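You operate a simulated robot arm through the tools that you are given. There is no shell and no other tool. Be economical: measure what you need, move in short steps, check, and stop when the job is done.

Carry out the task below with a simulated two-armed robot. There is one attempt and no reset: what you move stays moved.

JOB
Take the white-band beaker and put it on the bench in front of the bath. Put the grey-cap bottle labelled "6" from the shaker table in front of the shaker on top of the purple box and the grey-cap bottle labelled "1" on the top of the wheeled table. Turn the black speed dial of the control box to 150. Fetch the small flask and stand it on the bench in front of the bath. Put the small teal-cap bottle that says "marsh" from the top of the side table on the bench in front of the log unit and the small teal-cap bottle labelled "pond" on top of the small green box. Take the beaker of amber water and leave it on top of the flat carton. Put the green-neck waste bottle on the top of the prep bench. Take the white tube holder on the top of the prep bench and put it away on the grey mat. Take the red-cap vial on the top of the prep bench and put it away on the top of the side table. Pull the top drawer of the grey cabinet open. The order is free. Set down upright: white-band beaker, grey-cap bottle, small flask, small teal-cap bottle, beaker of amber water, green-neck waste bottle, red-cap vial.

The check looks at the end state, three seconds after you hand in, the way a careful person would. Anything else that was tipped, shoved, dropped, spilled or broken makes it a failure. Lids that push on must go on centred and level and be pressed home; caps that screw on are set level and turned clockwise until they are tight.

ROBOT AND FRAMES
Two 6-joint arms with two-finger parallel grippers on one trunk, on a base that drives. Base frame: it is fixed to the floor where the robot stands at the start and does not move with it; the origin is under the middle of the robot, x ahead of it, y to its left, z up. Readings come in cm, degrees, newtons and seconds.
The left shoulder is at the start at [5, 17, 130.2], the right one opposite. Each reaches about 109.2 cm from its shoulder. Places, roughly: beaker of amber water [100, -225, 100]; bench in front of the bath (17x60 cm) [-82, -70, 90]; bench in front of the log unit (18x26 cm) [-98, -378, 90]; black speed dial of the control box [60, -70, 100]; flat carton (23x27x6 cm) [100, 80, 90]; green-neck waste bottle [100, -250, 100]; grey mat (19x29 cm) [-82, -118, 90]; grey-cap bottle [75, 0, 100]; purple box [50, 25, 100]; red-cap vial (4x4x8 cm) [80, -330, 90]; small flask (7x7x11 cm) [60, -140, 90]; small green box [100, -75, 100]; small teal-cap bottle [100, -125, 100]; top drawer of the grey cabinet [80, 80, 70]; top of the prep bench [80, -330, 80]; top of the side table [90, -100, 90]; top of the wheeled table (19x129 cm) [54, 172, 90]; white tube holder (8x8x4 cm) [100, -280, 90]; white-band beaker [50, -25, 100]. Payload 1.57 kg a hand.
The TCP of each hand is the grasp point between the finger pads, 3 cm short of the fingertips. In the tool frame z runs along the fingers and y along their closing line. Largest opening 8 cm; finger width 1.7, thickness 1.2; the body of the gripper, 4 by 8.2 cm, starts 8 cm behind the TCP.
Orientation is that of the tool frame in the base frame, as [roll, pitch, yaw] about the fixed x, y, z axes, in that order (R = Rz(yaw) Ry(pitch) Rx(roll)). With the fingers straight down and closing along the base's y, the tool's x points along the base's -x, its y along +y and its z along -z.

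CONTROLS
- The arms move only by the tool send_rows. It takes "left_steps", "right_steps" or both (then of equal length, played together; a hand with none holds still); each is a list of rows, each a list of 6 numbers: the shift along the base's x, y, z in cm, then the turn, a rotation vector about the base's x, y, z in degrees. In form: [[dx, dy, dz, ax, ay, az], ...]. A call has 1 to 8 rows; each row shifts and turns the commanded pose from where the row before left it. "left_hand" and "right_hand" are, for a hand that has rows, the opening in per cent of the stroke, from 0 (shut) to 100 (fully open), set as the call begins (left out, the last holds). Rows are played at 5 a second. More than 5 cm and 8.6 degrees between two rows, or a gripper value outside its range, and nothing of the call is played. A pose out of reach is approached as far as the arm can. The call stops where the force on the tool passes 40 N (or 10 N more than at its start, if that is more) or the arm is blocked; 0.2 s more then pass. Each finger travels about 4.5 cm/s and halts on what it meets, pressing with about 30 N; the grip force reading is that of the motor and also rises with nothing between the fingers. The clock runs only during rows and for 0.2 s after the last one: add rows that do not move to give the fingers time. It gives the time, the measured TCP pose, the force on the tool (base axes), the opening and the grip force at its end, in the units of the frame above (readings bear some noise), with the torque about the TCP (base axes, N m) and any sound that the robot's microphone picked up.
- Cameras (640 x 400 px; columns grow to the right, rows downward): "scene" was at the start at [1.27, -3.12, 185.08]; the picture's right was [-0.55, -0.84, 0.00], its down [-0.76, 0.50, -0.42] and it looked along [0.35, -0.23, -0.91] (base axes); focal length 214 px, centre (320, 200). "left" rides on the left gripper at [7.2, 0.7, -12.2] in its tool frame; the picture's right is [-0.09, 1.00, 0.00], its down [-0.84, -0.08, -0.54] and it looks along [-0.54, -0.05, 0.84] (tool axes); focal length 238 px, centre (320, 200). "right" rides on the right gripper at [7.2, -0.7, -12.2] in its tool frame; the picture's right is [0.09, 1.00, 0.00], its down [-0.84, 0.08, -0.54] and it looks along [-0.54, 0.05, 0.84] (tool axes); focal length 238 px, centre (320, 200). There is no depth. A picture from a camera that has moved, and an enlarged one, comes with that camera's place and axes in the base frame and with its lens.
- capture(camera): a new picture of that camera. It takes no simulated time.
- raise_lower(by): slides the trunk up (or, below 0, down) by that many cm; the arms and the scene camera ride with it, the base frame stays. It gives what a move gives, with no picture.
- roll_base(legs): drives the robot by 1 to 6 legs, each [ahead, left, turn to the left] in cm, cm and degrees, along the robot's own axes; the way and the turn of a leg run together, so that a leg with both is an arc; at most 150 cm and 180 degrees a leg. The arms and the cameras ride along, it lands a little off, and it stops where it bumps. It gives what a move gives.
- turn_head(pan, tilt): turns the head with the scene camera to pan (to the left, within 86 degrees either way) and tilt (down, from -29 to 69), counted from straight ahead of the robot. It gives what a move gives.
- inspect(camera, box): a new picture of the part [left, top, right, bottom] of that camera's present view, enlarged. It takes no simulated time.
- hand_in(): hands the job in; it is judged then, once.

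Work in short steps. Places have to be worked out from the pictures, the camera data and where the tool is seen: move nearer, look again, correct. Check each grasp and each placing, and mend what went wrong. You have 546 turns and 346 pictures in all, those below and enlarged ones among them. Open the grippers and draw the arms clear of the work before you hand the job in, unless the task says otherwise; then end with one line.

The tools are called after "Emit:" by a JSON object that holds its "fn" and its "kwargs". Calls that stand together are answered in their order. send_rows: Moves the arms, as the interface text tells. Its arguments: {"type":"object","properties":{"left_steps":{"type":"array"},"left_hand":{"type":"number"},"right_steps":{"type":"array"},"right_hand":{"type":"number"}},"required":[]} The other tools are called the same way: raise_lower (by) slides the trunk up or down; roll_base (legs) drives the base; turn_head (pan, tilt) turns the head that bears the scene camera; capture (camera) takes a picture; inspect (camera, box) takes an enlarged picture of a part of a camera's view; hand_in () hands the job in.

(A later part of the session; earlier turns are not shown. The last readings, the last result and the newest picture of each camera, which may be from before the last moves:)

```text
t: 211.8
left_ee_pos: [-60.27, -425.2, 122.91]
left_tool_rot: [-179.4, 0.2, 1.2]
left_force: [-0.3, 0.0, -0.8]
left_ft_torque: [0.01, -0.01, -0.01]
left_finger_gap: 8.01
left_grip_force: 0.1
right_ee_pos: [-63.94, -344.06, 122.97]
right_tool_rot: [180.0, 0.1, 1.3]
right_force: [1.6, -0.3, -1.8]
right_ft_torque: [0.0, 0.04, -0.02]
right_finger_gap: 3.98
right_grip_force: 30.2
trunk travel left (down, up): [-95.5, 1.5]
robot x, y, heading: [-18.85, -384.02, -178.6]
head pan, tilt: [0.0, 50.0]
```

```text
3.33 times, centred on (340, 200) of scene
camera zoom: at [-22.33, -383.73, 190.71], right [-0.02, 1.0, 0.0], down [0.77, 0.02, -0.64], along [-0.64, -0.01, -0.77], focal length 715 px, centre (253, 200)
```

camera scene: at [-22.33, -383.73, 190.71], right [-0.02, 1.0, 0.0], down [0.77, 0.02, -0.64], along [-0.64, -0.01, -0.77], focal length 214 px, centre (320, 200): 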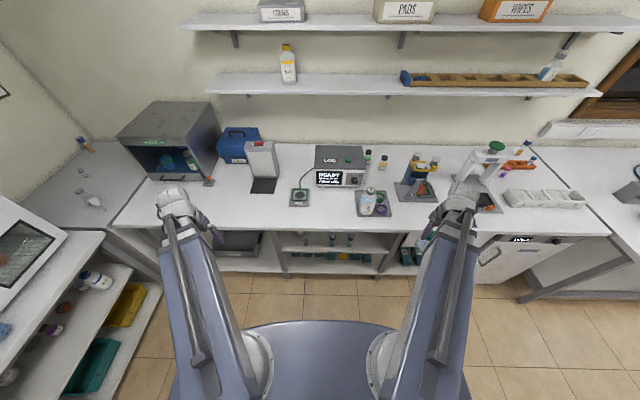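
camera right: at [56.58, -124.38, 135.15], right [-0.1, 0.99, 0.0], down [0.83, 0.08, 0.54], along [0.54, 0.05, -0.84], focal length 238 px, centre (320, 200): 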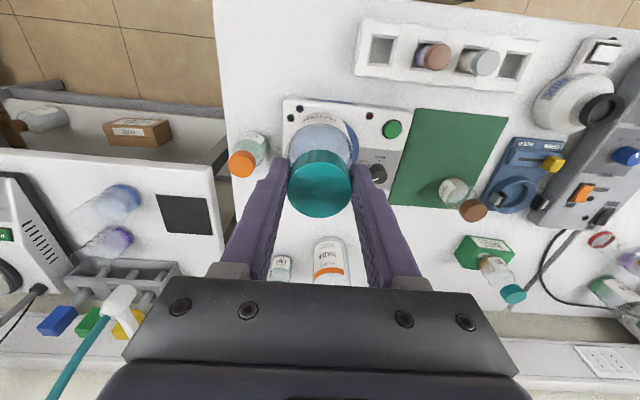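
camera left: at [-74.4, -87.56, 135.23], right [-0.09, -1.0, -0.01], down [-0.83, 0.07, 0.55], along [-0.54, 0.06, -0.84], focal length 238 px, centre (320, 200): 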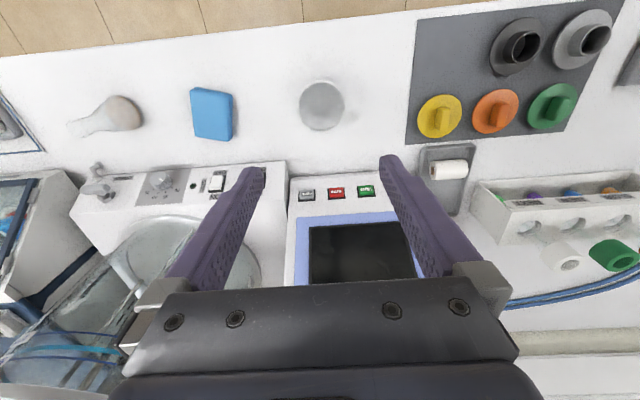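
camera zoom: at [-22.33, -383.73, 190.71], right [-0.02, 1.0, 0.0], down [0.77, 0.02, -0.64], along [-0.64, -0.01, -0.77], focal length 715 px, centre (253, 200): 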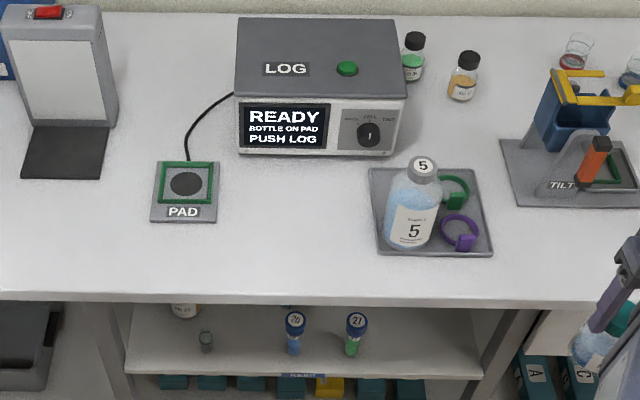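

The bare bench between PAD and tray is right. Move MARSH over [-97,-378] and lower.

Emit:
{"fn": "send_rows", "kwargs": {"right_steps": [[-3.3, -3.4, 0, 0, 0, 0], [-3.3, -3.4, 0, 0, 0, 0], [-3.3, -3.4, 0, 0, 0, 0], [-3.3, -3.4, 0, 0, 0, 0], [-3.3, -3.4, 0, 0, 0, 0], [-3.3, -3.4, 0, 0, 0, 0], [-3.3, -3.4, 0, 0, 0, 0], [-3.3, -3.4, 0, 0, 0, 0]]}}

Emit:
{"fn": "send_rows", "kwargs": {"right_steps": [[-3.3, -3.4, 0, 0, 0, 0], [-3.3, -3.4, 0, 0, 0, 0]]}}

Emit:
{"fn": "raise_lower", "kwargs": {"by": -20}}

Emit:
{"fn": "capture", "kwargs": {"camera": "right"}}

Emit:
{"fn": "capture", "kwargs": {"camera": "scene"}}

```text
t: 213.6
left_ee_pos: [-60.36, -425.32, 122.93]
left_tool_rot: [-179.5, 0.2, 1.1]
left_force: [-0.2, 0.4, -0.2]
left_ft_torque: [-0.01, 0.01, 0.0]
left_finger_gap: 8.01
left_grip_force: 0.1
right_ee_pos: [-90.14, -371.16, 122.85]
right_tool_rot: [179.9, 0.0, 1.2]
right_force: [-0.3, 0.0, -2.2]
right_ft_torque: [-0.03, -0.04, 0.02]
right_finger_gap: 3.97
right_grip_force: 30.4
trunk travel left (down, up): [-95.5, 1.5]
robot x, y, heading: [-18.99, -383.97, -178.4]
head pan, tilt: [0.0, 50.0]
```

```text
t: 214.2
left_ee_pos: [-60.41, -425.23, 122.88]
left_tool_rot: [-179.5, 0.2, 1.2]
left_force: [-0.4, 0.1, 0.1]
left_ft_torque: [0.0, 0.02, -0.02]
left_finger_gap: 7.99
left_grip_force: 0.1
right_ee_pos: [-96.94, -378.03, 123.02]
right_tool_rot: [179.9, 0.1, 1.1]
right_force: [1.3, -0.6, -2.4]
right_ft_torque: [-0.02, 0.01, -0.04]
right_finger_gap: 4.01
right_grip_force: 30.1
trunk travel left (down, up): [-95.5, 1.5]
robot x, y, heading: [-18.85, -383.51, -178.9]
head pan, tilt: [0.0, 50.0]
```

```text
t: 216.4
left_ee_pos: [-60.33, -425.3, 102.95]
left_tool_rot: [-179.6, 0.3, 1.1]
left_force: [0.0, 0.1, -0.3]
left_ft_torque: [0.03, 0.01, -0.02]
left_finger_gap: 7.99
left_grip_force: 0.1
right_ee_pos: [-96.98, -377.87, 103.01]
right_tool_rot: [179.9, 0.1, 1.3]
right_force: [0.0, -0.5, -1.8]
right_ft_torque: [0.02, 0.0, -0.04]
right_finger_gap: 3.99
right_grip_force: 30.1
trunk travel left (down, up): [-75.5, 21.5]
robot x, y, heading: [-18.89, -384.0, -178.6]
head pan, tilt: [0.0, 50.0]
```

```text
247 pictures are left
camera right: at [-89.6, -377.05, 115.14], right [0.11, -0.99, 0.0], down [-0.83, -0.1, 0.54], along [-0.54, -0.06, -0.84], focal length 238 px, centre (320, 200)
```

right: 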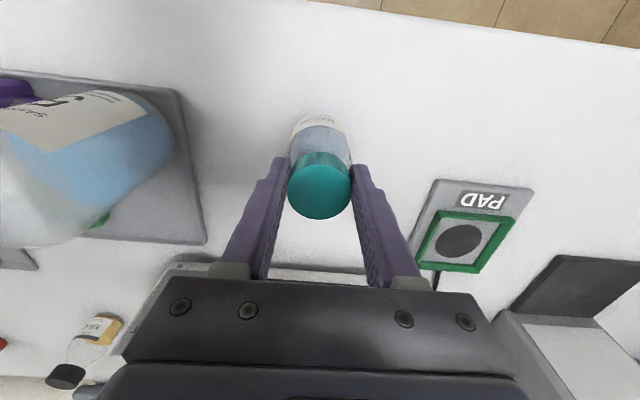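

```text
246 pictures are left
camera scene: at [-22.34, -383.75, 170.72], right [-0.02, 1.0, 0.0], down [0.77, 0.02, -0.64], along [-0.64, -0.01, -0.77], focal length 214 px, centre (320, 200)
```

scene: 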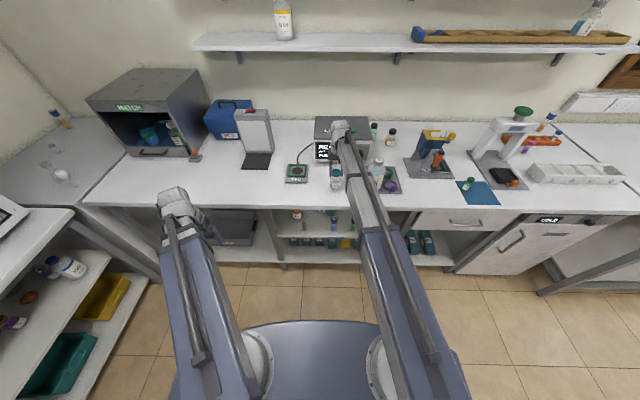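

Emit:
{"fn": "raise_lower", "kwargs": {"by": -2.2}}

Emit:
{"fn": "raise_lower", "kwargs": {"by": -0.4}}

Emit:
{"fn": "raise_lower", "kwargs": {"by": -0.3}}

```text
t: 217.1
left_ee_pos: [-60.27, -425.23, 100.78]
left_tool_rot: [-179.5, 0.2, 1.2]
left_force: [0.6, 0.4, -0.3]
left_ft_torque: [0.02, 0.02, -0.01]
left_finger_gap: 7.98
left_grip_force: 0.1
right_ee_pos: [-96.9, -377.87, 100.83]
right_tool_rot: [-179.9, 0.1, 1.3]
right_force: [0.4, 0.4, -2.3]
right_ft_torque: [0.01, -0.04, -0.04]
right_finger_gap: 3.97
right_grip_force: 29.9
trunk travel left (down, up): [-73.3, 23.7]
robot x, y, heading: [-19.13, -383.97, -178.9]
head pan, tilt: [0.0, 50.0]
```

```text
t: 217.6
left_ee_pos: [-60.18, -425.22, 100.42]
left_tool_rot: [-179.5, 0.3, 1.3]
left_force: [0.5, -0.2, 0.6]
left_ft_torque: [0.0, -0.01, -0.02]
left_finger_gap: 7.99
left_grip_force: 0.1
right_ee_pos: [-96.78, -377.86, 100.37]
right_tool_rot: [-180.0, 0.2, 1.3]
right_force: [-4.2, -0.2, 15.6]
right_ft_torque: [-0.05, 0.18, 0.0]
right_finger_gap: 3.97
right_grip_force: 30.1
trunk travel left (down, up): [-72.9, 24.1]
robot x, y, heading: [-19.12, -384.19, -178.9]
head pan, tilt: [0.0, 50.0]
```

```text
t: 218.1
left_ee_pos: [-60.21, -425.29, 100.06]
left_tool_rot: [-179.5, 0.3, 1.3]
left_force: [-0.3, -0.2, -0.1]
left_ft_torque: [0.0, 0.01, 0.01]
left_finger_gap: 8.01
left_grip_force: 0.1
right_ee_pos: [-96.73, -378.03, 100.21]
right_tool_rot: [-180.0, 0.1, 1.3]
right_force: [-0.7, -0.9, 13.7]
right_ft_torque: [-0.08, 0.09, 0.01]
right_finger_gap: 3.99
right_grip_force: 30.1
trunk travel left (down, up): [-72.6, 24.4]
robot x, y, heading: [-18.6, -383.88, -178.7]
head pan, tilt: [0.0, 50.0]
```

Emit:
{"fn": "send_rows", "kwargs": {"right_steps": [[0, 0, 0, 0, 0, 0], [0, 0, 0, 0, 0, 0], [0, 0, 0, 0, 0, 0], [0, 0, 0, 0, 0, 0]], "right_hand": 100}}

Emit:
{"fn": "raise_lower", "kwargs": {"by": 23.5}}

Emit:
{"fn": "capture", "kwargs": {"camera": "right"}}

Emit:
{"fn": "send_rows", "kwargs": {"right_steps": [[3.4, 3.3, 0, 0, 0, 0], [3.4, 3.3, 0, 0, 0, 0], [3.4, 3.3, 0, 0, 0, 0], [3.4, 3.3, 0, 0, 0, 0], [3.4, 3.3, 0, 0, 0, 0], [3.4, 3.3, 0, 0, 0, 0], [3.4, 3.3, 0, 0, 0, 0], [3.4, 3.3, 0, 0, 0, 0]]}}

```text
t: 219.1
left_ee_pos: [-60.32, -425.34, 100.1]
left_tool_rot: [-179.5, 0.2, 1.2]
left_force: [-0.5, -0.2, -0.4]
left_ft_torque: [0.02, -0.01, 0.02]
left_finger_gap: 8.0
left_grip_force: 0.0
right_ee_pos: [-96.91, -377.82, 100.1]
right_tool_rot: [-180.0, 0.1, 1.3]
right_force: [0.4, -0.1, -0.2]
right_ft_torque: [0.0, 0.0, 0.01]
right_finger_gap: 8.0
right_grip_force: 0.0
trunk travel left (down, up): [-72.6, 24.4]
robot x, y, heading: [-19.09, -383.68, -178.7]
head pan, tilt: [0.0, 50.0]
```

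```text
t: 221.6
left_ee_pos: [-60.34, -425.29, 123.5]
left_tool_rot: [-179.5, 0.2, 1.2]
left_force: [-0.2, -0.6, 0.6]
left_ft_torque: [-0.01, 0.01, 0.02]
left_finger_gap: 7.99
left_grip_force: 0.1
right_ee_pos: [-96.79, -378.04, 123.55]
right_tool_rot: [-180.0, 0.1, 1.2]
right_force: [-0.4, -0.3, -0.1]
right_ft_torque: [-0.02, 0.0, 0.0]
right_finger_gap: 7.99
right_grip_force: 0.1
trunk travel left (down, up): [-96.1, 0.9]
robot x, y, heading: [-18.81, -383.97, -178.7]
head pan, tilt: [0.0, 50.0]
```

```text
245 pictures are left
camera right: at [-89.59, -377.06, 135.73], right [0.11, -0.99, 0.0], down [-0.83, -0.1, 0.54], along [-0.54, -0.06, -0.84], focal length 238 px, centre (320, 200)
```

right: 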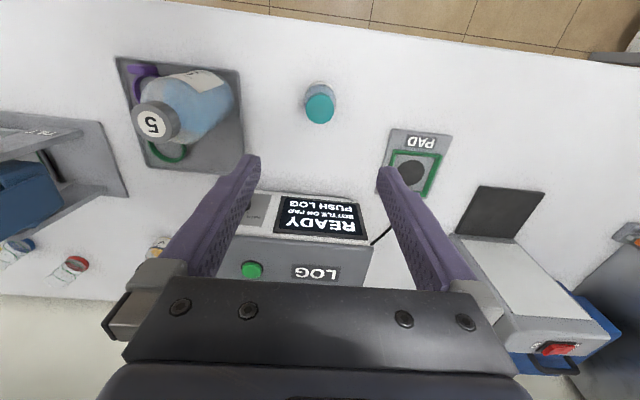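

```text
t: 223.4
left_ee_pos: [-60.18, -425.24, 123.62]
left_tool_rot: [-179.6, 0.4, 1.2]
left_force: [-0.6, -0.6, 0.3]
left_ft_torque: [-0.04, -0.02, -0.02]
left_finger_gap: 8.0
left_grip_force: 0.1
right_ee_pos: [-69.32, -351.2, 123.53]
right_tool_rot: [179.9, 0.2, 1.3]
right_force: [-0.5, 0.4, -0.7]
right_ft_torque: [0.0, 0.03, 0.02]
right_finger_gap: 7.99
right_grip_force: 0.1
trunk travel left (down, up): [-96.1, 0.9]
robot x, y, heading: [-18.85, -384.09, -178.7]
head pan, tilt: [0.0, 50.0]
```

MARSH placed. Turn back to face the prep bench and drive along it.

Emit:
{"fn": "roll_base", "kwargs": {"legs": [[0, 0, -180], [0, 80, 0]]}}

Emit:
{"fn": "capture", "kwargs": {"camera": "scene"}}

```text
t: 234.9
left_ee_pos: [12.55, -259.75, 123.61]
left_tool_rot: [-179.5, 0.2, -175.2]
left_force: [-0.3, 0.5, 0.0]
left_ft_torque: [-0.03, 0.0, -0.03]
left_finger_gap: 8.01
left_grip_force: 0.1
right_ee_pos: [26.26, -332.8, 123.59]
right_tool_rot: [-180.0, 0.1, -175.0]
right_force: [-0.5, 0.0, -0.6]
right_ft_torque: [0.0, 0.0, -0.01]
right_finger_gap: 7.99
right_grip_force: 0.1
trunk travel left (down, up): [-96.1, 0.9]
robot x, y, heading: [-26.36, -303.46, 4.9]
head pan, tilt: [0.0, 50.0]
```

```text
244 pictures are left
camera scene: at [-22.29, -303.14, 191.31], right [0.09, -1.0, 0.0], down [-0.76, -0.07, -0.64], along [0.64, 0.05, -0.77], focal length 214 px, centre (320, 200)
```

scene: 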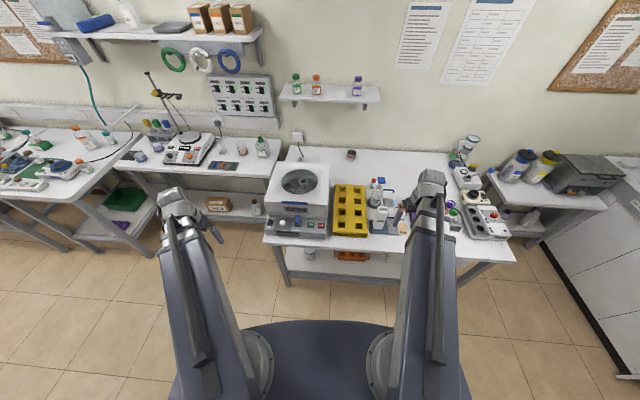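

Emit:
{"fn": "inspect", "kwargs": {"camera": "scene", "box": [250, 120, 530, 280]}}

Emit:
{"fn": "inspect", "kwargs": {"camera": "scene", "box": [80, 80, 300, 230]}}

```text
2.29 times, centred on (390, 200) of scene
camera zoom: at [-22.29, -303.14, 191.31], right [0.09, -1.0, 0.0], down [-0.76, -0.07, -0.64], along [0.64, 0.05, -0.77], focal length 490 px, centre (160, 200)
```

zoom: 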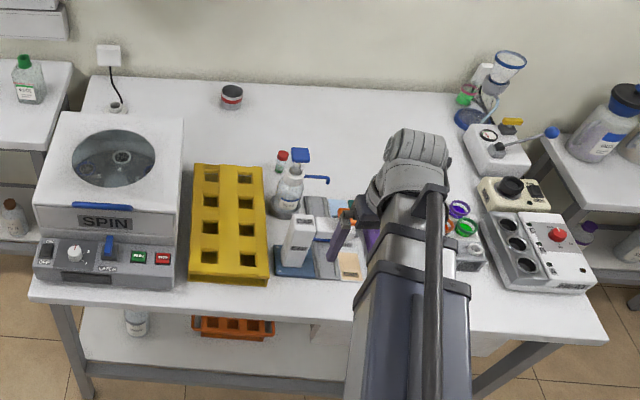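

```text
2.67 times, centred on (190, 155) of scene
camera zoom: at [-22.29, -303.14, 191.31], right [0.09, -1.0, 0.0], down [-0.76, -0.07, -0.64], along [0.64, 0.05, -0.77], focal length 572 px, centre (667, 320)
```

zoom: 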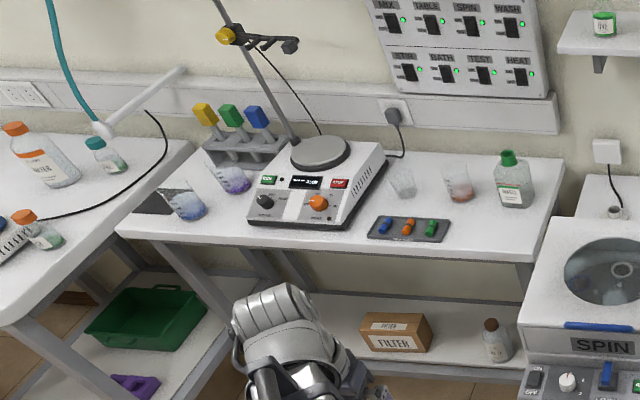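

Amber beaker ≈[102,-236], waste bottle ≈[97,-253]; the hotplate's tall rod at y≈-200 must be avoided. Straighten heading and drive to about [10,-226].

Emit:
{"fn": "roll_base", "kwargs": {"legs": [[0, 0, -4.9], [0, 77, 0], [30, 0, 0]]}}

Emit:
{"fn": "turn_head", "kwargs": {"pan": -10, "tilt": 45}}

Emit:
{"fn": "capture", "kwargs": {"camera": "scene"}}

Emit:
{"fn": "capture", "kwargs": {"camera": "right"}}

```text
t: 241.2
left_ee_pos: [47.44, -187.28, 123.56]
left_tool_rot: [-179.5, 0.2, 178.8]
left_force: [1.0, -0.8, -0.6]
left_ft_torque: [0.01, 0.02, 0.01]
left_finger_gap: 8.0
left_grip_force: 0.0
right_ee_pos: [53.73, -261.7, 123.45]
right_tool_rot: [-180.0, 0.0, 179.0]
right_force: [-0.5, 0.4, 0.0]
right_ft_torque: [0.0, 0.02, 0.0]
right_finger_gap: 8.02
right_grip_force: 0.0
trunk travel left (down, up): [-96.1, 0.9]
robot x, y, heading: [4.37, -227.5, -1.1]
head pan, tilt: [0.0, 50.0]
```

```text
t: 241.9
left_ee_pos: [47.38, -187.46, 123.52]
left_tool_rot: [-179.5, 0.3, 178.9]
left_force: [-0.4, 0.1, 0.1]
left_ft_torque: [-0.02, 0.05, 0.0]
left_finger_gap: 8.02
left_grip_force: 0.1
right_ee_pos: [53.65, -261.62, 123.41]
right_tool_rot: [-180.0, 0.2, 179.0]
right_force: [-0.1, 0.3, -0.4]
right_ft_torque: [0.01, -0.04, -0.02]
right_finger_gap: 8.02
right_grip_force: 0.1
trunk travel left (down, up): [-96.1, 0.9]
robot x, y, heading: [4.6, -227.61, -1.2]
head pan, tilt: [-10.0, 45.0]
```

```text
241 pictures are left
camera scene: at [8.54, -228.48, 192.0], right [-0.19, -0.98, 0.0], down [-0.69, 0.13, -0.71], along [0.69, -0.13, -0.71], focal length 214 px, centre (320, 200)
```

scene: 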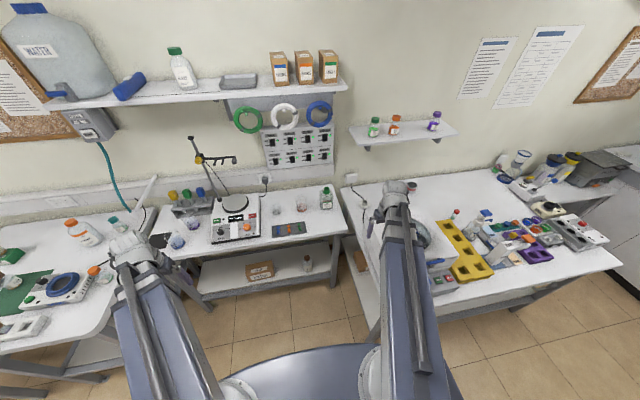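

```text
240 pictures are left
camera right: at [46.46, -262.14, 135.75], right [-0.08, 1.0, 0.0], down [0.84, 0.06, 0.54], along [0.54, 0.04, -0.84], focal length 238 px, centre (320, 200)
```

right: 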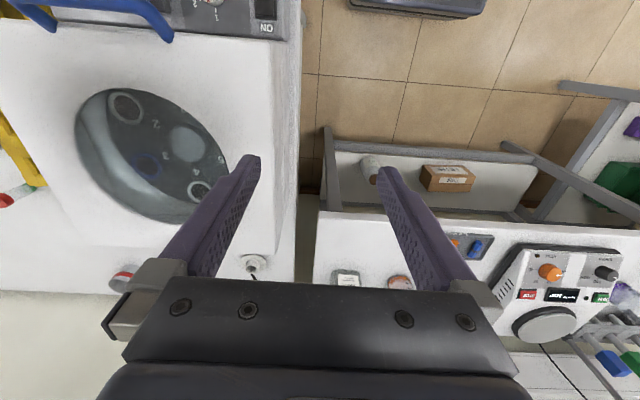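

Emit:
{"fn": "inspect", "kwargs": {"camera": "right", "box": [200, 220, 440, 300]}}

Emit:
{"fn": "inspect", "kwargs": {"camera": "scene", "box": [240, 150, 560, 300]}}

```text
2.67 times, centred on (320, 260) of right
camera zoom: at [46.46, -262.14, 135.75], right [-0.08, 1.0, 0.0], down [0.84, 0.06, 0.54], along [0.54, 0.04, -0.84], focal length 636 px, centre (320, 40)
```

zoom: 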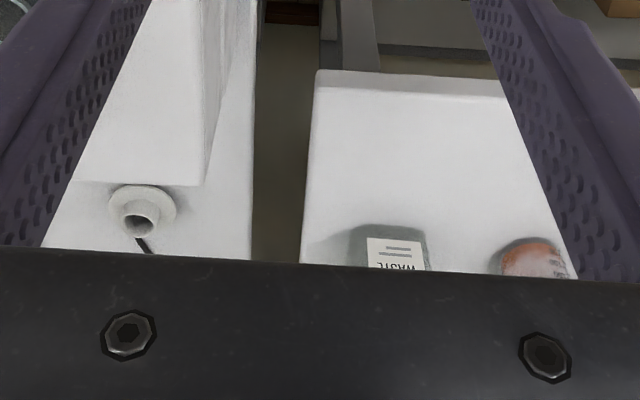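

```text
2.00 times, centred on (400, 225) of scene
camera zoom: at [8.54, -228.48, 192.0], right [-0.19, -0.98, 0.0], down [-0.69, 0.13, -0.71], along [0.69, -0.13, -0.71], focal length 429 px, centre (160, 150)
```

zoom: 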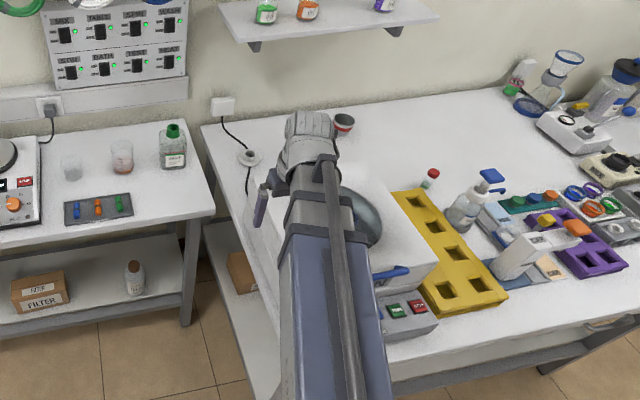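

Prep bench top is z≈80; the white tube holder is a flanged collar at ≈[106,-279] behind the centrifuge (top z≈104). The hotplate table's front edge is x≈80, so I can drive forward 25.

Emit:
{"fn": "roll_base", "kwargs": {"legs": [[25, 0, 1.1]]}}

Emit:
{"fn": "capture", "kwargs": {"camera": "right"}}

Emit:
{"fn": "capture", "kwargs": {"camera": "scene"}}

```text
t: 243.7
left_ee_pos: [71.83, -186.72, 123.43]
left_tool_rot: [-179.5, 0.2, -180.0]
left_force: [0.3, -0.1, -0.8]
left_ft_torque: [-0.03, 0.04, -0.02]
left_finger_gap: 8.01
left_grip_force: 0.0
right_ee_pos: [79.47, -260.84, 123.48]
right_tool_rot: [-179.9, 0.0, -180.0]
right_force: [0.4, -0.1, 0.7]
right_ft_torque: [0.02, 0.02, -0.01]
right_finger_gap: 8.0
right_grip_force: 0.0
trunk travel left (down, up): [-96.1, 0.9]
robot x, y, heading: [29.43, -227.42, 0.2]
head pan, tilt: [-10.0, 45.0]
```

```text
237 pictures are left
camera right: at [72.43, -261.53, 135.71], right [-0.09, 1.0, 0.0], down [0.84, 0.08, 0.54], along [0.54, 0.05, -0.84], focal length 238 px, centre (320, 200)
```

right: 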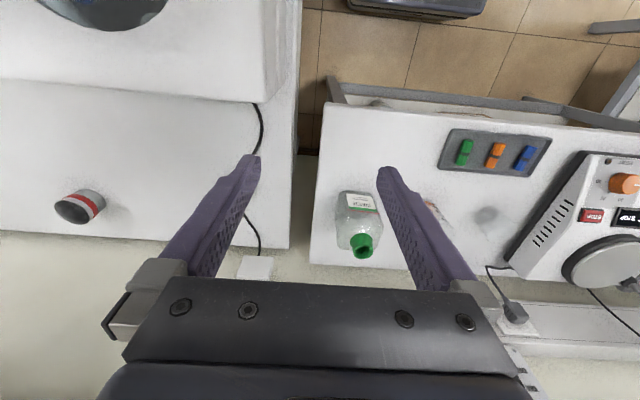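

```text
236 pictures are left
camera scene: at [33.93, -228.61, 192.0], right [-0.17, -0.99, 0.0], down [-0.7, 0.12, -0.71], along [0.7, -0.12, -0.71], focal length 214 px, centre (320, 200)
```

scene: 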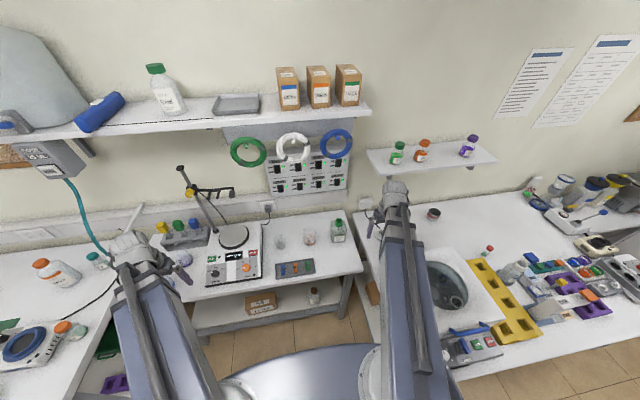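

Emit:
{"fn": "inspect", "kwargs": {"camera": "right", "box": [310, 150, 470, 280]}}

Emit:
{"fn": "inspect", "kwargs": {"camera": "scene", "box": [250, 190, 450, 330]}}

```text
3.08 times, centred on (390, 215) of right
camera zoom: at [72.43, -261.53, 135.71], right [-0.09, 1.0, 0.0], down [0.84, 0.08, 0.54], along [0.54, 0.05, -0.84], focal length 733 px, centre (105, 154)
```

zoom: 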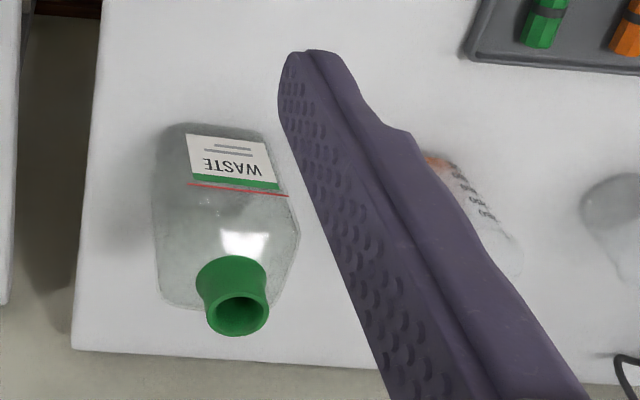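

```text
2.86 times, centred on (350, 260) of scene
camera zoom: at [33.93, -228.61, 192.0], right [-0.17, -0.99, 0.0], down [-0.7, 0.12, -0.71], along [0.7, -0.12, -0.71], focal length 613 px, centre (234, 29)
```

zoom: 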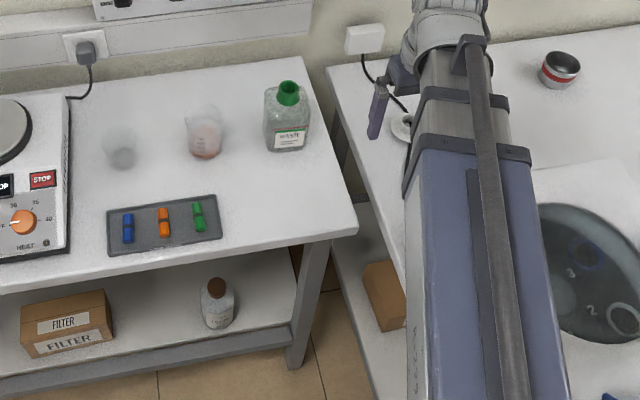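

Waste bottle neck top at [103.2,-250.6,104]. Move the right hand over it and lower part way.

Emit:
{"fn": "send_rows", "kwargs": {"right_steps": [[3.95, 1.7, 0, 0, 0, 0], [3.95, 1.7, 0, 0, 0, 0], [3.95, 1.7, 0, 0, 0, 0], [3.95, 1.7, 0, 0, 0, 0], [3.95, 1.7, 0, 0, 0, 0], [3.95, 1.7, 0, 0, 0, 0]]}}

Emit:
{"fn": "raise_lower", "kwargs": {"by": -14}}

Emit:
{"fn": "capture", "kwargs": {"camera": "right"}}

Emit:
{"fn": "capture", "kwargs": {"camera": "left"}}

```text
t: 245.1
left_ee_pos: [71.93, -186.73, 123.55]
left_tool_rot: [-179.5, 0.1, 179.9]
left_force: [-0.3, 1.0, -0.6]
left_ft_torque: [0.0, 0.0, -0.03]
left_finger_gap: 8.0
left_grip_force: 0.0
right_ee_pos: [103.27, -250.91, 123.56]
right_tool_rot: [-180.0, -0.2, -179.9]
right_force: [0.3, -0.5, -0.2]
right_ft_torque: [-0.06, 0.02, -0.01]
right_finger_gap: 7.98
right_grip_force: 0.1
trunk travel left (down, up): [-96.1, 0.9]
robot x, y, heading: [29.37, -227.26, -0.2]
head pan, tilt: [-10.0, 45.0]
```

```text
t: 246.8
left_ee_pos: [71.8, -186.76, 109.56]
left_tool_rot: [-179.5, 0.1, -180.0]
left_force: [0.7, -0.9, 0.2]
left_ft_torque: [0.02, -0.02, -0.04]
left_finger_gap: 8.01
left_grip_force: 0.1
right_ee_pos: [103.09, -250.85, 109.5]
right_tool_rot: [-180.0, 0.1, -180.0]
right_force: [-0.1, 0.1, 0.1]
right_ft_torque: [0.0, -0.03, 0.02]
right_finger_gap: 8.01
right_grip_force: 0.0
trunk travel left (down, up): [-82.1, 14.9]
robot x, y, heading: [29.72, -227.43, 0.1]
head pan, tilt: [-10.0, 45.0]
```

```text
233 pictures are left
camera right: at [95.99, -251.44, 121.75], right [-0.09, 1.0, 0.0], down [0.84, 0.08, 0.54], along [0.54, 0.05, -0.84], focal length 238 px, centre (320, 200)
```

right: 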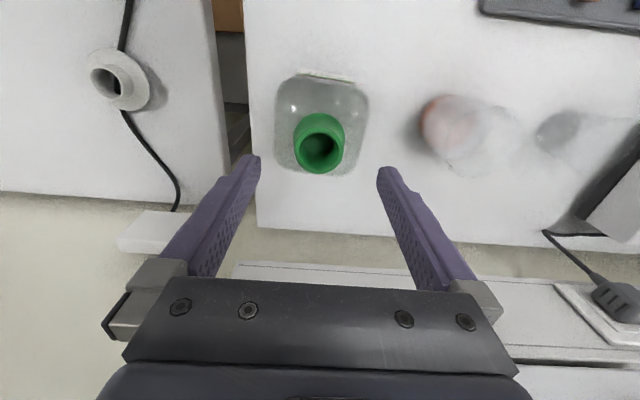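

```text
232 pictures are left
camera left: at [64.68, -185.86, 121.65], right [0.09, 1.0, -0.01], down [0.83, -0.07, 0.55], along [0.54, -0.06, -0.84], focal length 238 px, centre (320, 200)
```

left: 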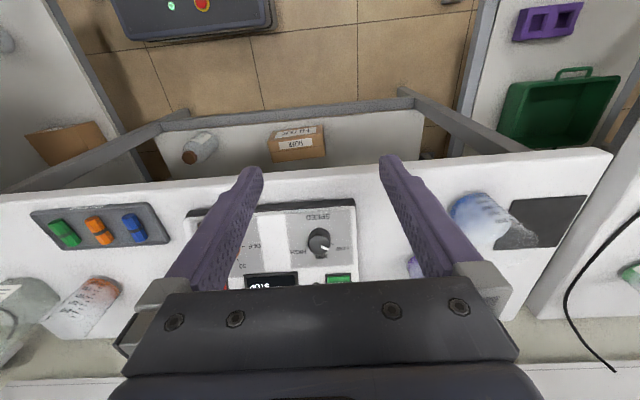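

Aligned over the neck. Lower 6 and close.

Emit:
{"fn": "raise_lower", "kwargs": {"by": -6}}

Emit:
{"fn": "send_rows", "kwargs": {"right_steps": [[0, 0, 0, 0, 0, 0], [0, 0, 0, 0, 0, 0], [0, 0, 0, 0, 0, 0], [0, 0, 0, 0, 0, 0], [0, 0, 0, 0, 0, 0]], "right_hand": 0}}

Emit:
{"fn": "raise_lower", "kwargs": {"by": 8}}

Emit:
{"fn": "capture", "kwargs": {"camera": "right"}}

```text
t: 247.7
left_ee_pos: [71.79, -186.71, 103.88]
left_tool_rot: [-179.5, 0.3, 180.0]
left_force: [0.6, -1.0, -1.1]
left_ft_torque: [0.0, 0.02, 0.01]
left_finger_gap: 8.01
left_grip_force: 0.0
right_ee_pos: [103.03, -250.89, 103.87]
right_tool_rot: [-179.7, 0.2, -180.0]
right_force: [-3.1, -0.1, 17.7]
right_ft_torque: [0.03, 0.06, -0.07]
right_finger_gap: 7.99
right_grip_force: 0.2
trunk travel left (down, up): [-76.3, 20.7]
robot x, y, heading: [29.91, -227.36, 0.1]
head pan, tilt: [-10.0, 45.0]
stopped: the force on the tool passed its limit at 69 N (the readings are from after the stop); the commanded pose is now the measured one
```

```text
t: 248.5
left_ee_pos: [71.6, -186.69, 103.91]
left_tool_rot: [-179.4, 0.4, 180.0]
left_force: [0.0, 0.3, 0.4]
left_ft_torque: [-0.01, 0.03, -0.01]
left_finger_gap: 7.99
left_grip_force: 0.0
right_ee_pos: [103.07, -250.96, 104.05]
right_tool_rot: [-179.7, 0.5, -180.0]
right_force: [1.7, 1.6, 47.7]
right_ft_torque: [0.02, 0.0, -0.21]
right_finger_gap: 7.23
right_grip_force: 30.2
trunk travel left (down, up): [-76.3, 20.7]
robot x, y, heading: [29.47, -227.39, 0.1]
head pan, tilt: [-10.0, 45.0]
stopped in row 4 (right hand): the force on the tool passed its limit at 43 N (the readings are from after the stop); the commanded pose is now the measured one
```

```text
t: 249.7
left_ee_pos: [71.91, -186.91, 111.76]
left_tool_rot: [-179.5, 0.2, 179.9]
left_force: [0.1, 0.3, 0.8]
left_ft_torque: [-0.01, -0.01, -0.02]
left_finger_gap: 8.0
left_grip_force: 0.0
right_ee_pos: [103.15, -251.01, 111.77]
right_tool_rot: [-179.8, 0.3, -180.0]
right_force: [0.2, 0.5, -1.0]
right_ft_torque: [-0.05, -0.03, 0.01]
right_finger_gap: 3.59
right_grip_force: 30.1
trunk travel left (down, up): [-84.3, 12.7]
robot x, y, heading: [29.43, -227.38, 0.2]
head pan, tilt: [-10.0, 45.0]
```

```text
231 pictures are left
camera right: at [96.09, -251.56, 123.96], right [-0.09, 1.0, 0.0], down [0.83, 0.08, 0.55], along [0.54, 0.05, -0.84], focal length 238 px, centre (320, 200)
```

right: 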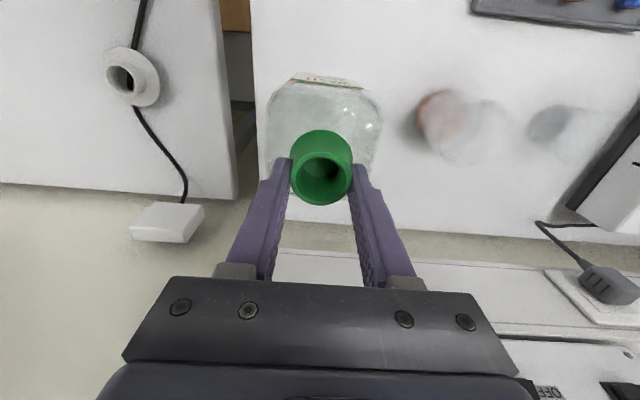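

The fingers slid up and hold only the neck's rim. I set it back down and re-grip lower on the neck.

Emit:
{"fn": "raise_lower", "kwargs": {"by": -4.5}}

Emit:
{"fn": "raise_lower", "kwargs": {"by": -0.5}}

Emit:
{"fn": "raise_lower", "kwargs": {"by": -0.4}}

```text
t: 250.6
left_ee_pos: [71.93, -186.74, 107.32]
left_tool_rot: [-179.5, 0.1, -179.9]
left_force: [-0.2, 0.9, 0.5]
left_ft_torque: [-0.01, 0.03, 0.01]
left_finger_gap: 8.02
left_grip_force: 0.1
right_ee_pos: [103.27, -250.98, 107.21]
right_tool_rot: [-179.8, 0.3, 180.0]
right_force: [0.2, -0.5, -1.0]
right_ft_torque: [0.02, -0.03, 0.01]
right_finger_gap: 3.63
right_grip_force: 30.1
trunk travel left (down, up): [-79.8, 17.2]
robot x, y, heading: [29.82, -227.15, 0.2]
head pan, tilt: [-10.0, 45.0]
```

```text
t: 251.1
left_ee_pos: [71.84, -186.74, 106.78]
left_tool_rot: [-179.6, 0.1, -180.0]
left_force: [-0.3, 0.9, -0.6]
left_ft_torque: [0.0, 0.01, 0.03]
left_finger_gap: 7.95
left_grip_force: 0.0
right_ee_pos: [103.31, -250.95, 106.8]
right_tool_rot: [-179.9, 0.2, -180.0]
right_force: [-0.7, 0.0, -0.3]
right_ft_torque: [-0.02, 0.0, -0.02]
right_finger_gap: 3.61
right_grip_force: 29.6
trunk travel left (down, up): [-79.3, 17.7]
robot x, y, heading: [29.45, -227.7, 0.2]
head pan, tilt: [-10.0, 45.0]
```

```text
t: 251.6
left_ee_pos: [71.87, -186.84, 106.48]
left_tool_rot: [-179.5, 0.2, -180.0]
left_force: [-0.4, 0.3, -0.2]
left_ft_torque: [0.02, 0.01, -0.02]
left_finger_gap: 7.99
left_grip_force: 0.1
right_ee_pos: [103.41, -251.08, 106.37]
right_tool_rot: [-179.9, 0.3, 180.0]
right_force: [-0.5, -0.4, -0.8]
right_ft_torque: [0.0, -0.01, -0.02]
right_finger_gap: 3.61
right_grip_force: 30.1
trunk travel left (down, up): [-78.9, 18.1]
robot x, y, heading: [29.44, -227.74, 0.2]
head pan, tilt: [-10.0, 45.0]
```

Emit:
{"fn": "raise_lower", "kwargs": {"by": -0.5}}

Emit:
{"fn": "raise_lower", "kwargs": {"by": -0.5}}

Emit:
{"fn": "raise_lower", "kwargs": {"by": -0.4}}

```text
t: 252.2
left_ee_pos: [71.78, -186.78, 105.83]
left_tool_rot: [-179.6, 0.2, -180.0]
left_force: [-0.1, 0.5, 1.6]
left_ft_torque: [0.0, 0.02, 0.01]
left_finger_gap: 7.99
left_grip_force: 0.1
right_ee_pos: [103.33, -250.91, 105.93]
right_tool_rot: [-179.7, 0.3, 179.9]
right_force: [-1.2, -0.2, -0.9]
right_ft_torque: [0.01, -0.04, 0.01]
right_finger_gap: 3.61
right_grip_force: 29.8
trunk travel left (down, up): [-78.4, 18.6]
robot x, y, heading: [29.51, -227.21, 0.3]
head pan, tilt: [-10.0, 45.0]
```

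```text
t: 252.7
left_ee_pos: [71.78, -186.75, 105.4]
left_tool_rot: [-179.5, 0.1, -180.0]
left_force: [-0.1, -0.2, -0.2]
left_ft_torque: [-0.03, 0.0, 0.05]
left_finger_gap: 8.01
left_grip_force: 0.0
right_ee_pos: [103.27, -250.98, 105.45]
right_tool_rot: [-179.8, 0.2, -179.9]
right_force: [-0.8, -0.7, -1.0]
right_ft_torque: [0.02, -0.01, 0.01]
right_finger_gap: 3.6
right_grip_force: 30.4
trunk travel left (down, up): [-77.9, 19.1]
robot x, y, heading: [29.78, -227.22, -0.2]
head pan, tilt: [-10.0, 45.0]
```

```text
t: 253.2
left_ee_pos: [71.78, -186.78, 105.09]
left_tool_rot: [-179.4, 0.3, 180.0]
left_force: [-0.1, 0.0, 0.0]
left_ft_torque: [0.0, 0.03, 0.01]
left_finger_gap: 7.99
left_grip_force: 0.0
right_ee_pos: [103.31, -251.02, 105.17]
right_tool_rot: [-179.8, 0.4, -180.0]
right_force: [3.2, -3.3, 23.0]
right_ft_torque: [0.17, -0.1, 0.02]
right_finger_gap: 3.62
right_grip_force: 29.7
trunk travel left (down, up): [-77.5, 19.5]
robot x, y, heading: [29.9, -227.81, 0.1]
head pan, tilt: [-10.0, 45.0]
```

Contact at TCP 105.2, so about 1.9 cm of neck is held — fine. Lift and swing behind the centrifuge, keeping x<92 (small shelf at x≥102).

Emit:
{"fn": "raise_lower", "kwargs": {"by": 18.5}}

Emit:
{"fn": "send_rows", "kwargs": {"right_steps": [[-4.6, -1.5, 0, 0, 0, 0], [-4.6, -1.5, 0, 0, 0, 0], [-4.6, -1.5, 0, 0, 0, 0], [-0.2, -4.8, 0, 0, 0, 0], [-0.2, -4.8, 0, 0, 0, 0]]}}

Emit:
{"fn": "capture", "kwargs": {"camera": "right"}}

Emit:
{"fn": "turn_head", "kwargs": {"pan": -40, "tilt": 45}}

Emit:
{"fn": "capture", "kwargs": {"camera": "scene"}}

```text
t: 255.3
left_ee_pos: [71.88, -186.84, 123.54]
left_tool_rot: [-179.6, 0.0, -180.0]
left_force: [-1.0, 0.1, -0.2]
left_ft_torque: [0.01, 0.01, 0.0]
left_finger_gap: 8.0
left_grip_force: 0.1
right_ee_pos: [103.41, -250.93, 123.48]
right_tool_rot: [-179.8, 0.3, -179.9]
right_force: [0.3, 0.2, -0.4]
right_ft_torque: [-0.02, 0.03, 0.01]
right_finger_gap: 3.6
right_grip_force: 29.5
trunk travel left (down, up): [-96.0, 1.0]
robot x, y, heading: [29.7, -227.41, 0.2]
head pan, tilt: [-10.0, 45.0]
```

```text
t: 256.5
left_ee_pos: [71.9, -186.86, 123.48]
left_tool_rot: [-179.5, 0.1, 180.0]
left_force: [-0.8, 0.7, -0.2]
left_ft_torque: [0.01, -0.02, -0.01]
left_finger_gap: 7.98
left_grip_force: 0.0
right_ee_pos: [88.93, -265.15, 123.58]
right_tool_rot: [-179.9, 0.3, -179.9]
right_force: [-0.2, 0.3, -1.4]
right_ft_torque: [0.04, 0.01, 0.02]
right_finger_gap: 3.62
right_grip_force: 29.8
trunk travel left (down, up): [-96.0, 1.0]
robot x, y, heading: [29.59, -227.36, 0.1]
head pan, tilt: [-10.0, 45.0]
```

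```text
230 pictures are left
camera right: at [81.71, -265.67, 135.65], right [-0.09, 1.0, 0.0], down [0.83, 0.08, 0.55], along [0.54, 0.05, -0.84], focal length 238 px, centre (320, 200)
```

right: 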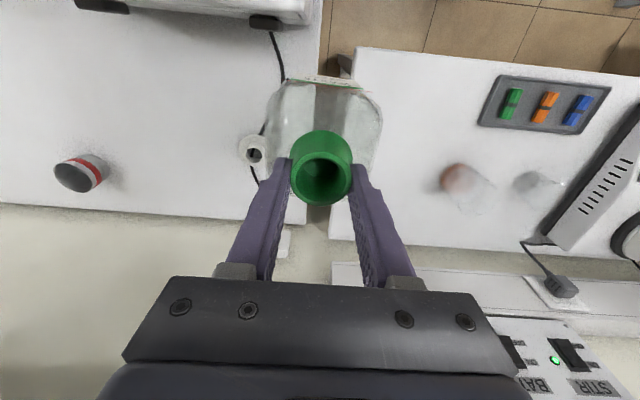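

```text
t: 257.4
left_ee_pos: [71.89, -186.7, 123.58]
left_tool_rot: [-179.5, 0.2, -180.0]
left_force: [0.2, 0.6, -0.1]
left_ft_torque: [-0.03, 0.0, 0.0]
left_finger_gap: 7.97
left_grip_force: 0.0
right_ee_pos: [88.82, -264.79, 123.55]
right_tool_rot: [-179.8, 0.4, -180.0]
right_force: [-0.4, 0.5, -0.2]
right_ft_torque: [0.0, 0.01, -0.04]
right_finger_gap: 3.63
right_grip_force: 30.5
trunk travel left (down, up): [-96.0, 1.0]
robot x, y, heading: [29.21, -227.61, -0.1]
head pan, tilt: [-40.0, 45.0]
```

```text
229 pictures are left
camera scene: at [32.04, -232.45, 191.94], right [-0.64, -0.77, 0.0], down [-0.54, 0.45, -0.71], along [0.54, -0.45, -0.71], focal length 214 px, centre (320, 200)
```

scene: 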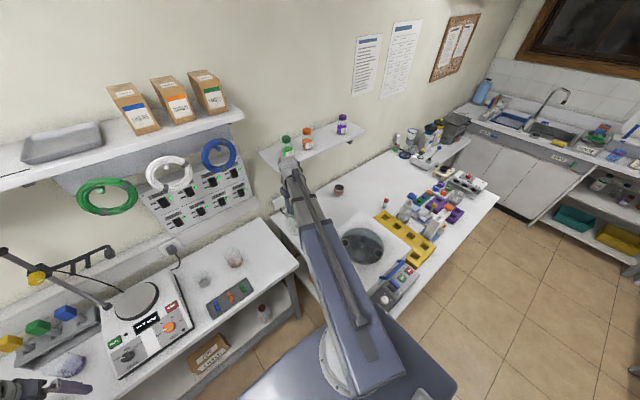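

Shelf front edge is x≈102 along its length; keep x≈87. Continue to y≈-303.

Emit:
{"fn": "send_rows", "kwargs": {"right_steps": [[-0.2, -4.8, 0, 0, 0, 0], [-0.2, -4.8, 0, 0, 0, 0], [-0.2, -4.8, 0, 0, 0, 0], [-0.2, -4.8, 0, 0, 0, 0], [-0.2, -4.8, 0, 0, 0, 0], [-0.2, -4.8, 0, 0, 0, 0], [-0.2, -4.8, 0, 0, 0, 0], [-0.2, -4.8, 0, 0, 0, 0]]}}

Emit:
{"fn": "raise_lower", "kwargs": {"by": -18}}

Emit:
{"fn": "capture", "kwargs": {"camera": "right"}}

Emit:
{"fn": "capture", "kwargs": {"camera": "scene"}}

```text
t: 259.2
left_ee_pos: [71.85, -187.02, 123.6]
left_tool_rot: [-179.6, 0.2, 179.9]
left_force: [-0.1, -0.8, -0.1]
left_ft_torque: [-0.01, 0.02, 0.01]
left_finger_gap: 8.03
left_grip_force: 0.0
right_ee_pos: [87.49, -303.72, 123.37]
right_tool_rot: [-179.9, 0.3, -179.9]
right_force: [-0.8, -0.6, -0.7]
right_ft_torque: [0.0, 0.0, -0.03]
right_finger_gap: 3.6
right_grip_force: 30.0
trunk travel left (down, up): [-96.0, 1.0]
robot x, y, heading: [29.54, -227.48, 0.1]
head pan, tilt: [-40.0, 45.0]
```

```text
t: 261.2
left_ee_pos: [71.82, -186.89, 105.45]
left_tool_rot: [-179.4, 0.2, 179.9]
left_force: [0.9, -0.1, -0.2]
left_ft_torque: [-0.01, -0.04, -0.03]
left_finger_gap: 7.98
left_grip_force: 0.2
right_ee_pos: [87.44, -303.52, 105.4]
right_tool_rot: [-179.9, 0.3, 179.9]
right_force: [0.1, 1.3, 0.0]
right_ft_torque: [-0.05, -0.01, -0.01]
right_finger_gap: 3.6
right_grip_force: 30.2
trunk travel left (down, up): [-78.0, 19.0]
robot x, y, heading: [29.39, -227.21, 0.2]
head pan, tilt: [-40.0, 45.0]
```

```text
228 pictures are left
camera right: at [80.27, -304.13, 117.67], right [-0.09, 1.0, 0.0], down [0.83, 0.08, 0.55], along [0.54, 0.05, -0.84], focal length 238 px, centre (320, 200)
```

right: 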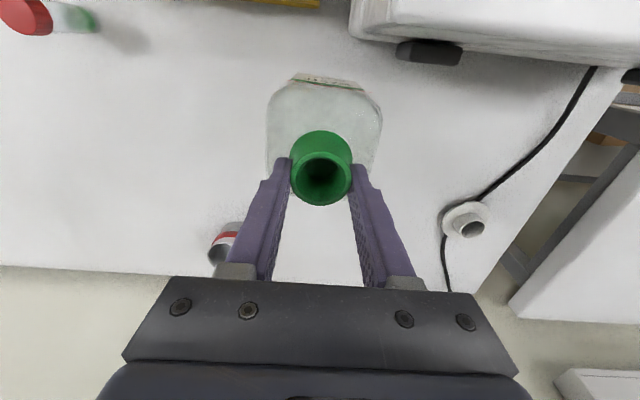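

```text
227 pictures are left
camera scene: at [32.04, -232.44, 173.95], right [-0.64, -0.77, 0.0], down [-0.54, 0.45, -0.71], along [0.54, -0.45, -0.71], focal length 214 px, centre (320, 200)
```

scene: 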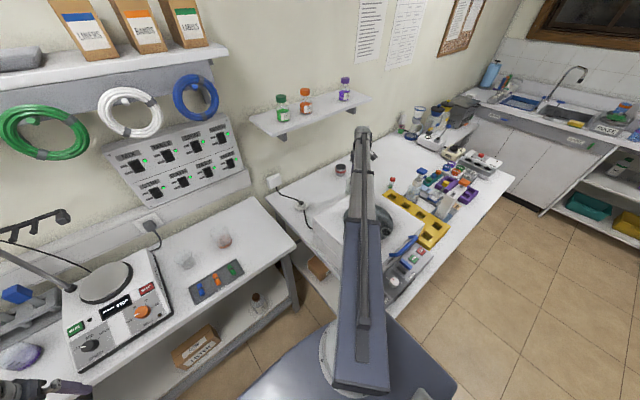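

Area clear. Lower in stages, watching the arm over the centrifuge (top ≈104).

Emit:
{"fn": "raise_lower", "kwargs": {"by": -6}}

Emit:
{"fn": "capture", "kwargs": {"camera": "scene"}}

Emit:
{"fn": "capture", "kwargs": {"camera": "left"}}

```text
t: 262.1
left_ee_pos: [71.78, -186.69, 99.88]
left_tool_rot: [-179.5, 0.3, 180.0]
left_force: [-0.2, 0.1, -0.4]
left_ft_torque: [0.04, 0.02, 0.01]
left_finger_gap: 8.03
left_grip_force: 0.0
right_ee_pos: [87.39, -303.34, 100.16]
right_tool_rot: [-179.8, 0.3, 180.0]
right_force: [-3.0, 2.8, 20.1]
right_ft_torque: [0.57, 0.3, 0.0]
right_finger_gap: 3.66
right_grip_force: 30.1
trunk travel left (down, up): [-72.5, 24.5]
robot x, y, heading: [29.89, -227.08, 0.4]
head pan, tilt: [-40.0, 45.0]
stopped: the force on the tool passed its limit at 110 N (the readings are from after the stop); the commanded pose is now the measured one
```

```text
226 pictures are left
camera scene: at [31.88, -232.24, 168.41], right [-0.64, -0.77, 0.0], down [-0.54, 0.45, -0.71], along [0.54, -0.45, -0.71], focal length 214 px, centre (320, 200)
```

scene: 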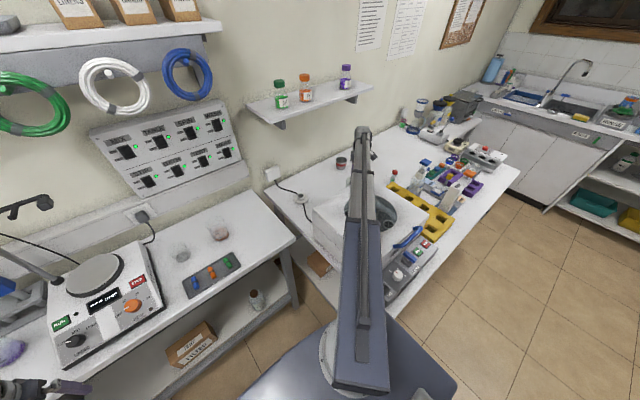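

```text
225 pictures are left
camera left: at [64.64, -185.76, 112.02], right [0.09, 1.0, -0.01], down [0.83, -0.07, 0.55], along [0.54, -0.06, -0.84], focal length 238 px, centre (320, 200)
```

left: 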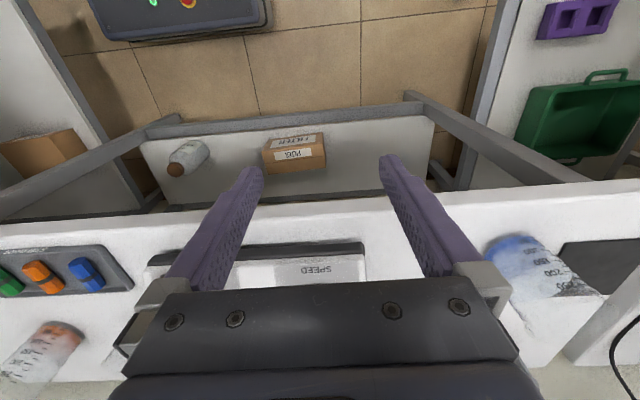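

Unexpected early contact — check with the right camera.

Emit:
{"fn": "capture", "kwargs": {"camera": "right"}}

Emit:
{"fn": "inspect", "kwargs": {"camera": "scene", "box": [260, 110, 460, 260]}}

```text
224 pictures are left
camera right: at [80.18, -304.04, 112.27], right [-0.09, 1.0, 0.0], down [0.83, 0.08, 0.55], along [0.54, 0.05, -0.84], focal length 238 px, centre (320, 200)
```

right: 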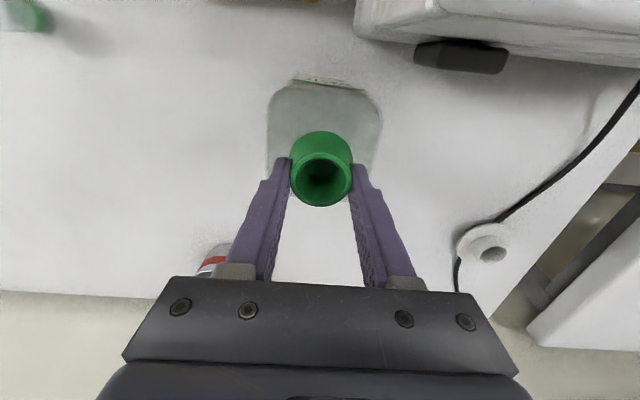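

```text
2.67 times, centred on (360, 185) of scene
camera zoom: at [31.88, -232.24, 168.41], right [-0.64, -0.77, 0.0], down [-0.54, 0.45, -0.71], along [0.54, -0.45, -0.71], focal length 572 px, centre (213, 240)
```

zoom: 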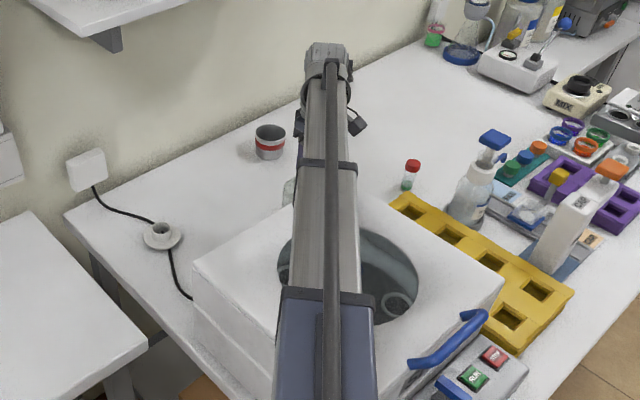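

The bottle is intact and on the bench (bench top is z≈85). Ease off, release, rise.

Emit:
{"fn": "raise_lower", "kwargs": {"by": -0.2}}

Emit:
{"fn": "send_rows", "kwargs": {"right_steps": [[0, 0, 0, 0, 0, 0], [0, 0, 0, 0, 0, 0], [0, 0, 0, 0, 0, 0], [0, 0, 0, 0, 0, 0]], "right_hand": 100}}

Emit:
{"fn": "raise_lower", "kwargs": {"by": 20}}

Emit:
{"fn": "capture", "kwargs": {"camera": "right"}}

```text
t: 262.6
left_ee_pos: [71.65, -186.52, 99.8]
left_tool_rot: [-179.5, 0.4, -180.0]
left_force: [-0.3, 0.0, -0.6]
left_ft_torque: [-0.02, 0.0, 0.02]
left_finger_gap: 7.99
left_grip_force: 0.1
right_ee_pos: [87.25, -303.46, 100.05]
right_tool_rot: [-179.6, 0.4, 179.9]
right_force: [0.6, -0.9, 39.0]
right_ft_torque: [0.57, 0.69, -0.01]
right_finger_gap: 3.63
right_grip_force: 29.7
trunk travel left (down, up): [-72.3, 24.7]
robot x, y, heading: [29.52, -227.23, 0.1]
head pan, tilt: [-40.0, 45.0]
```

```text
t: 263.1
left_ee_pos: [71.72, -186.66, 99.77]
left_tool_rot: [-179.3, 0.5, 179.9]
left_force: [1.0, -0.1, 0.5]
left_ft_torque: [0.0, -0.01, -0.01]
left_finger_gap: 8.01
left_grip_force: 0.0
right_ee_pos: [87.35, -303.68, 100.2]
right_tool_rot: [-179.4, 0.7, 179.9]
right_force: [3.8, -7.6, 61.9]
right_ft_torque: [1.7, 0.15, -0.16]
right_finger_gap: 6.97
right_grip_force: 0.1
trunk travel left (down, up): [-72.3, 24.7]
robot x, y, heading: [29.81, -227.54, 0.2]
head pan, tilt: [-40.0, 45.0]
stopped in row 2 (right hand): the force on the tool passed its limit at 60 N (the readings are from after the stop); the commanded pose is now the measured one
```

```text
t: 265.3
left_ee_pos: [71.95, -186.77, 119.7]
left_tool_rot: [-179.5, 0.1, -180.0]
left_force: [-0.9, 1.2, 0.0]
left_ft_torque: [0.03, -0.02, -0.03]
left_finger_gap: 8.01
left_grip_force: 0.0
right_ee_pos: [87.58, -303.85, 119.75]
right_tool_rot: [-179.5, 0.4, 179.9]
right_force: [0.3, 0.3, -0.3]
right_ft_torque: [0.03, -0.01, 0.02]
right_finger_gap: 8.02
right_grip_force: 0.1
trunk travel left (down, up): [-92.3, 4.7]
robot x, y, heading: [29.7, -227.12, 0.2]
head pan, tilt: [-40.0, 45.0]
```

```text
222 pictures are left
camera right: at [80.36, -304.37, 131.87], right [-0.09, 1.0, -0.01], down [0.83, 0.08, 0.55], along [0.55, 0.04, -0.84], focal length 238 px, centre (320, 200)
```

right: 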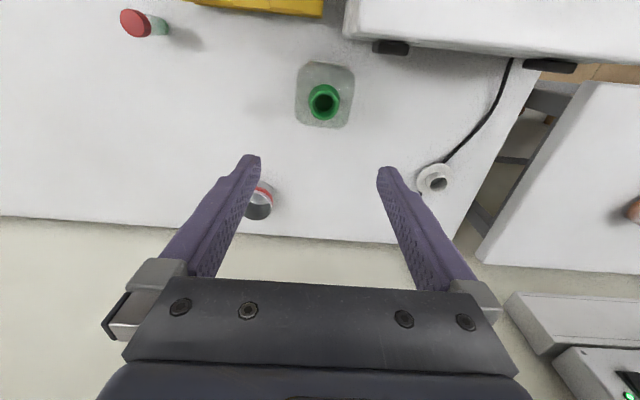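

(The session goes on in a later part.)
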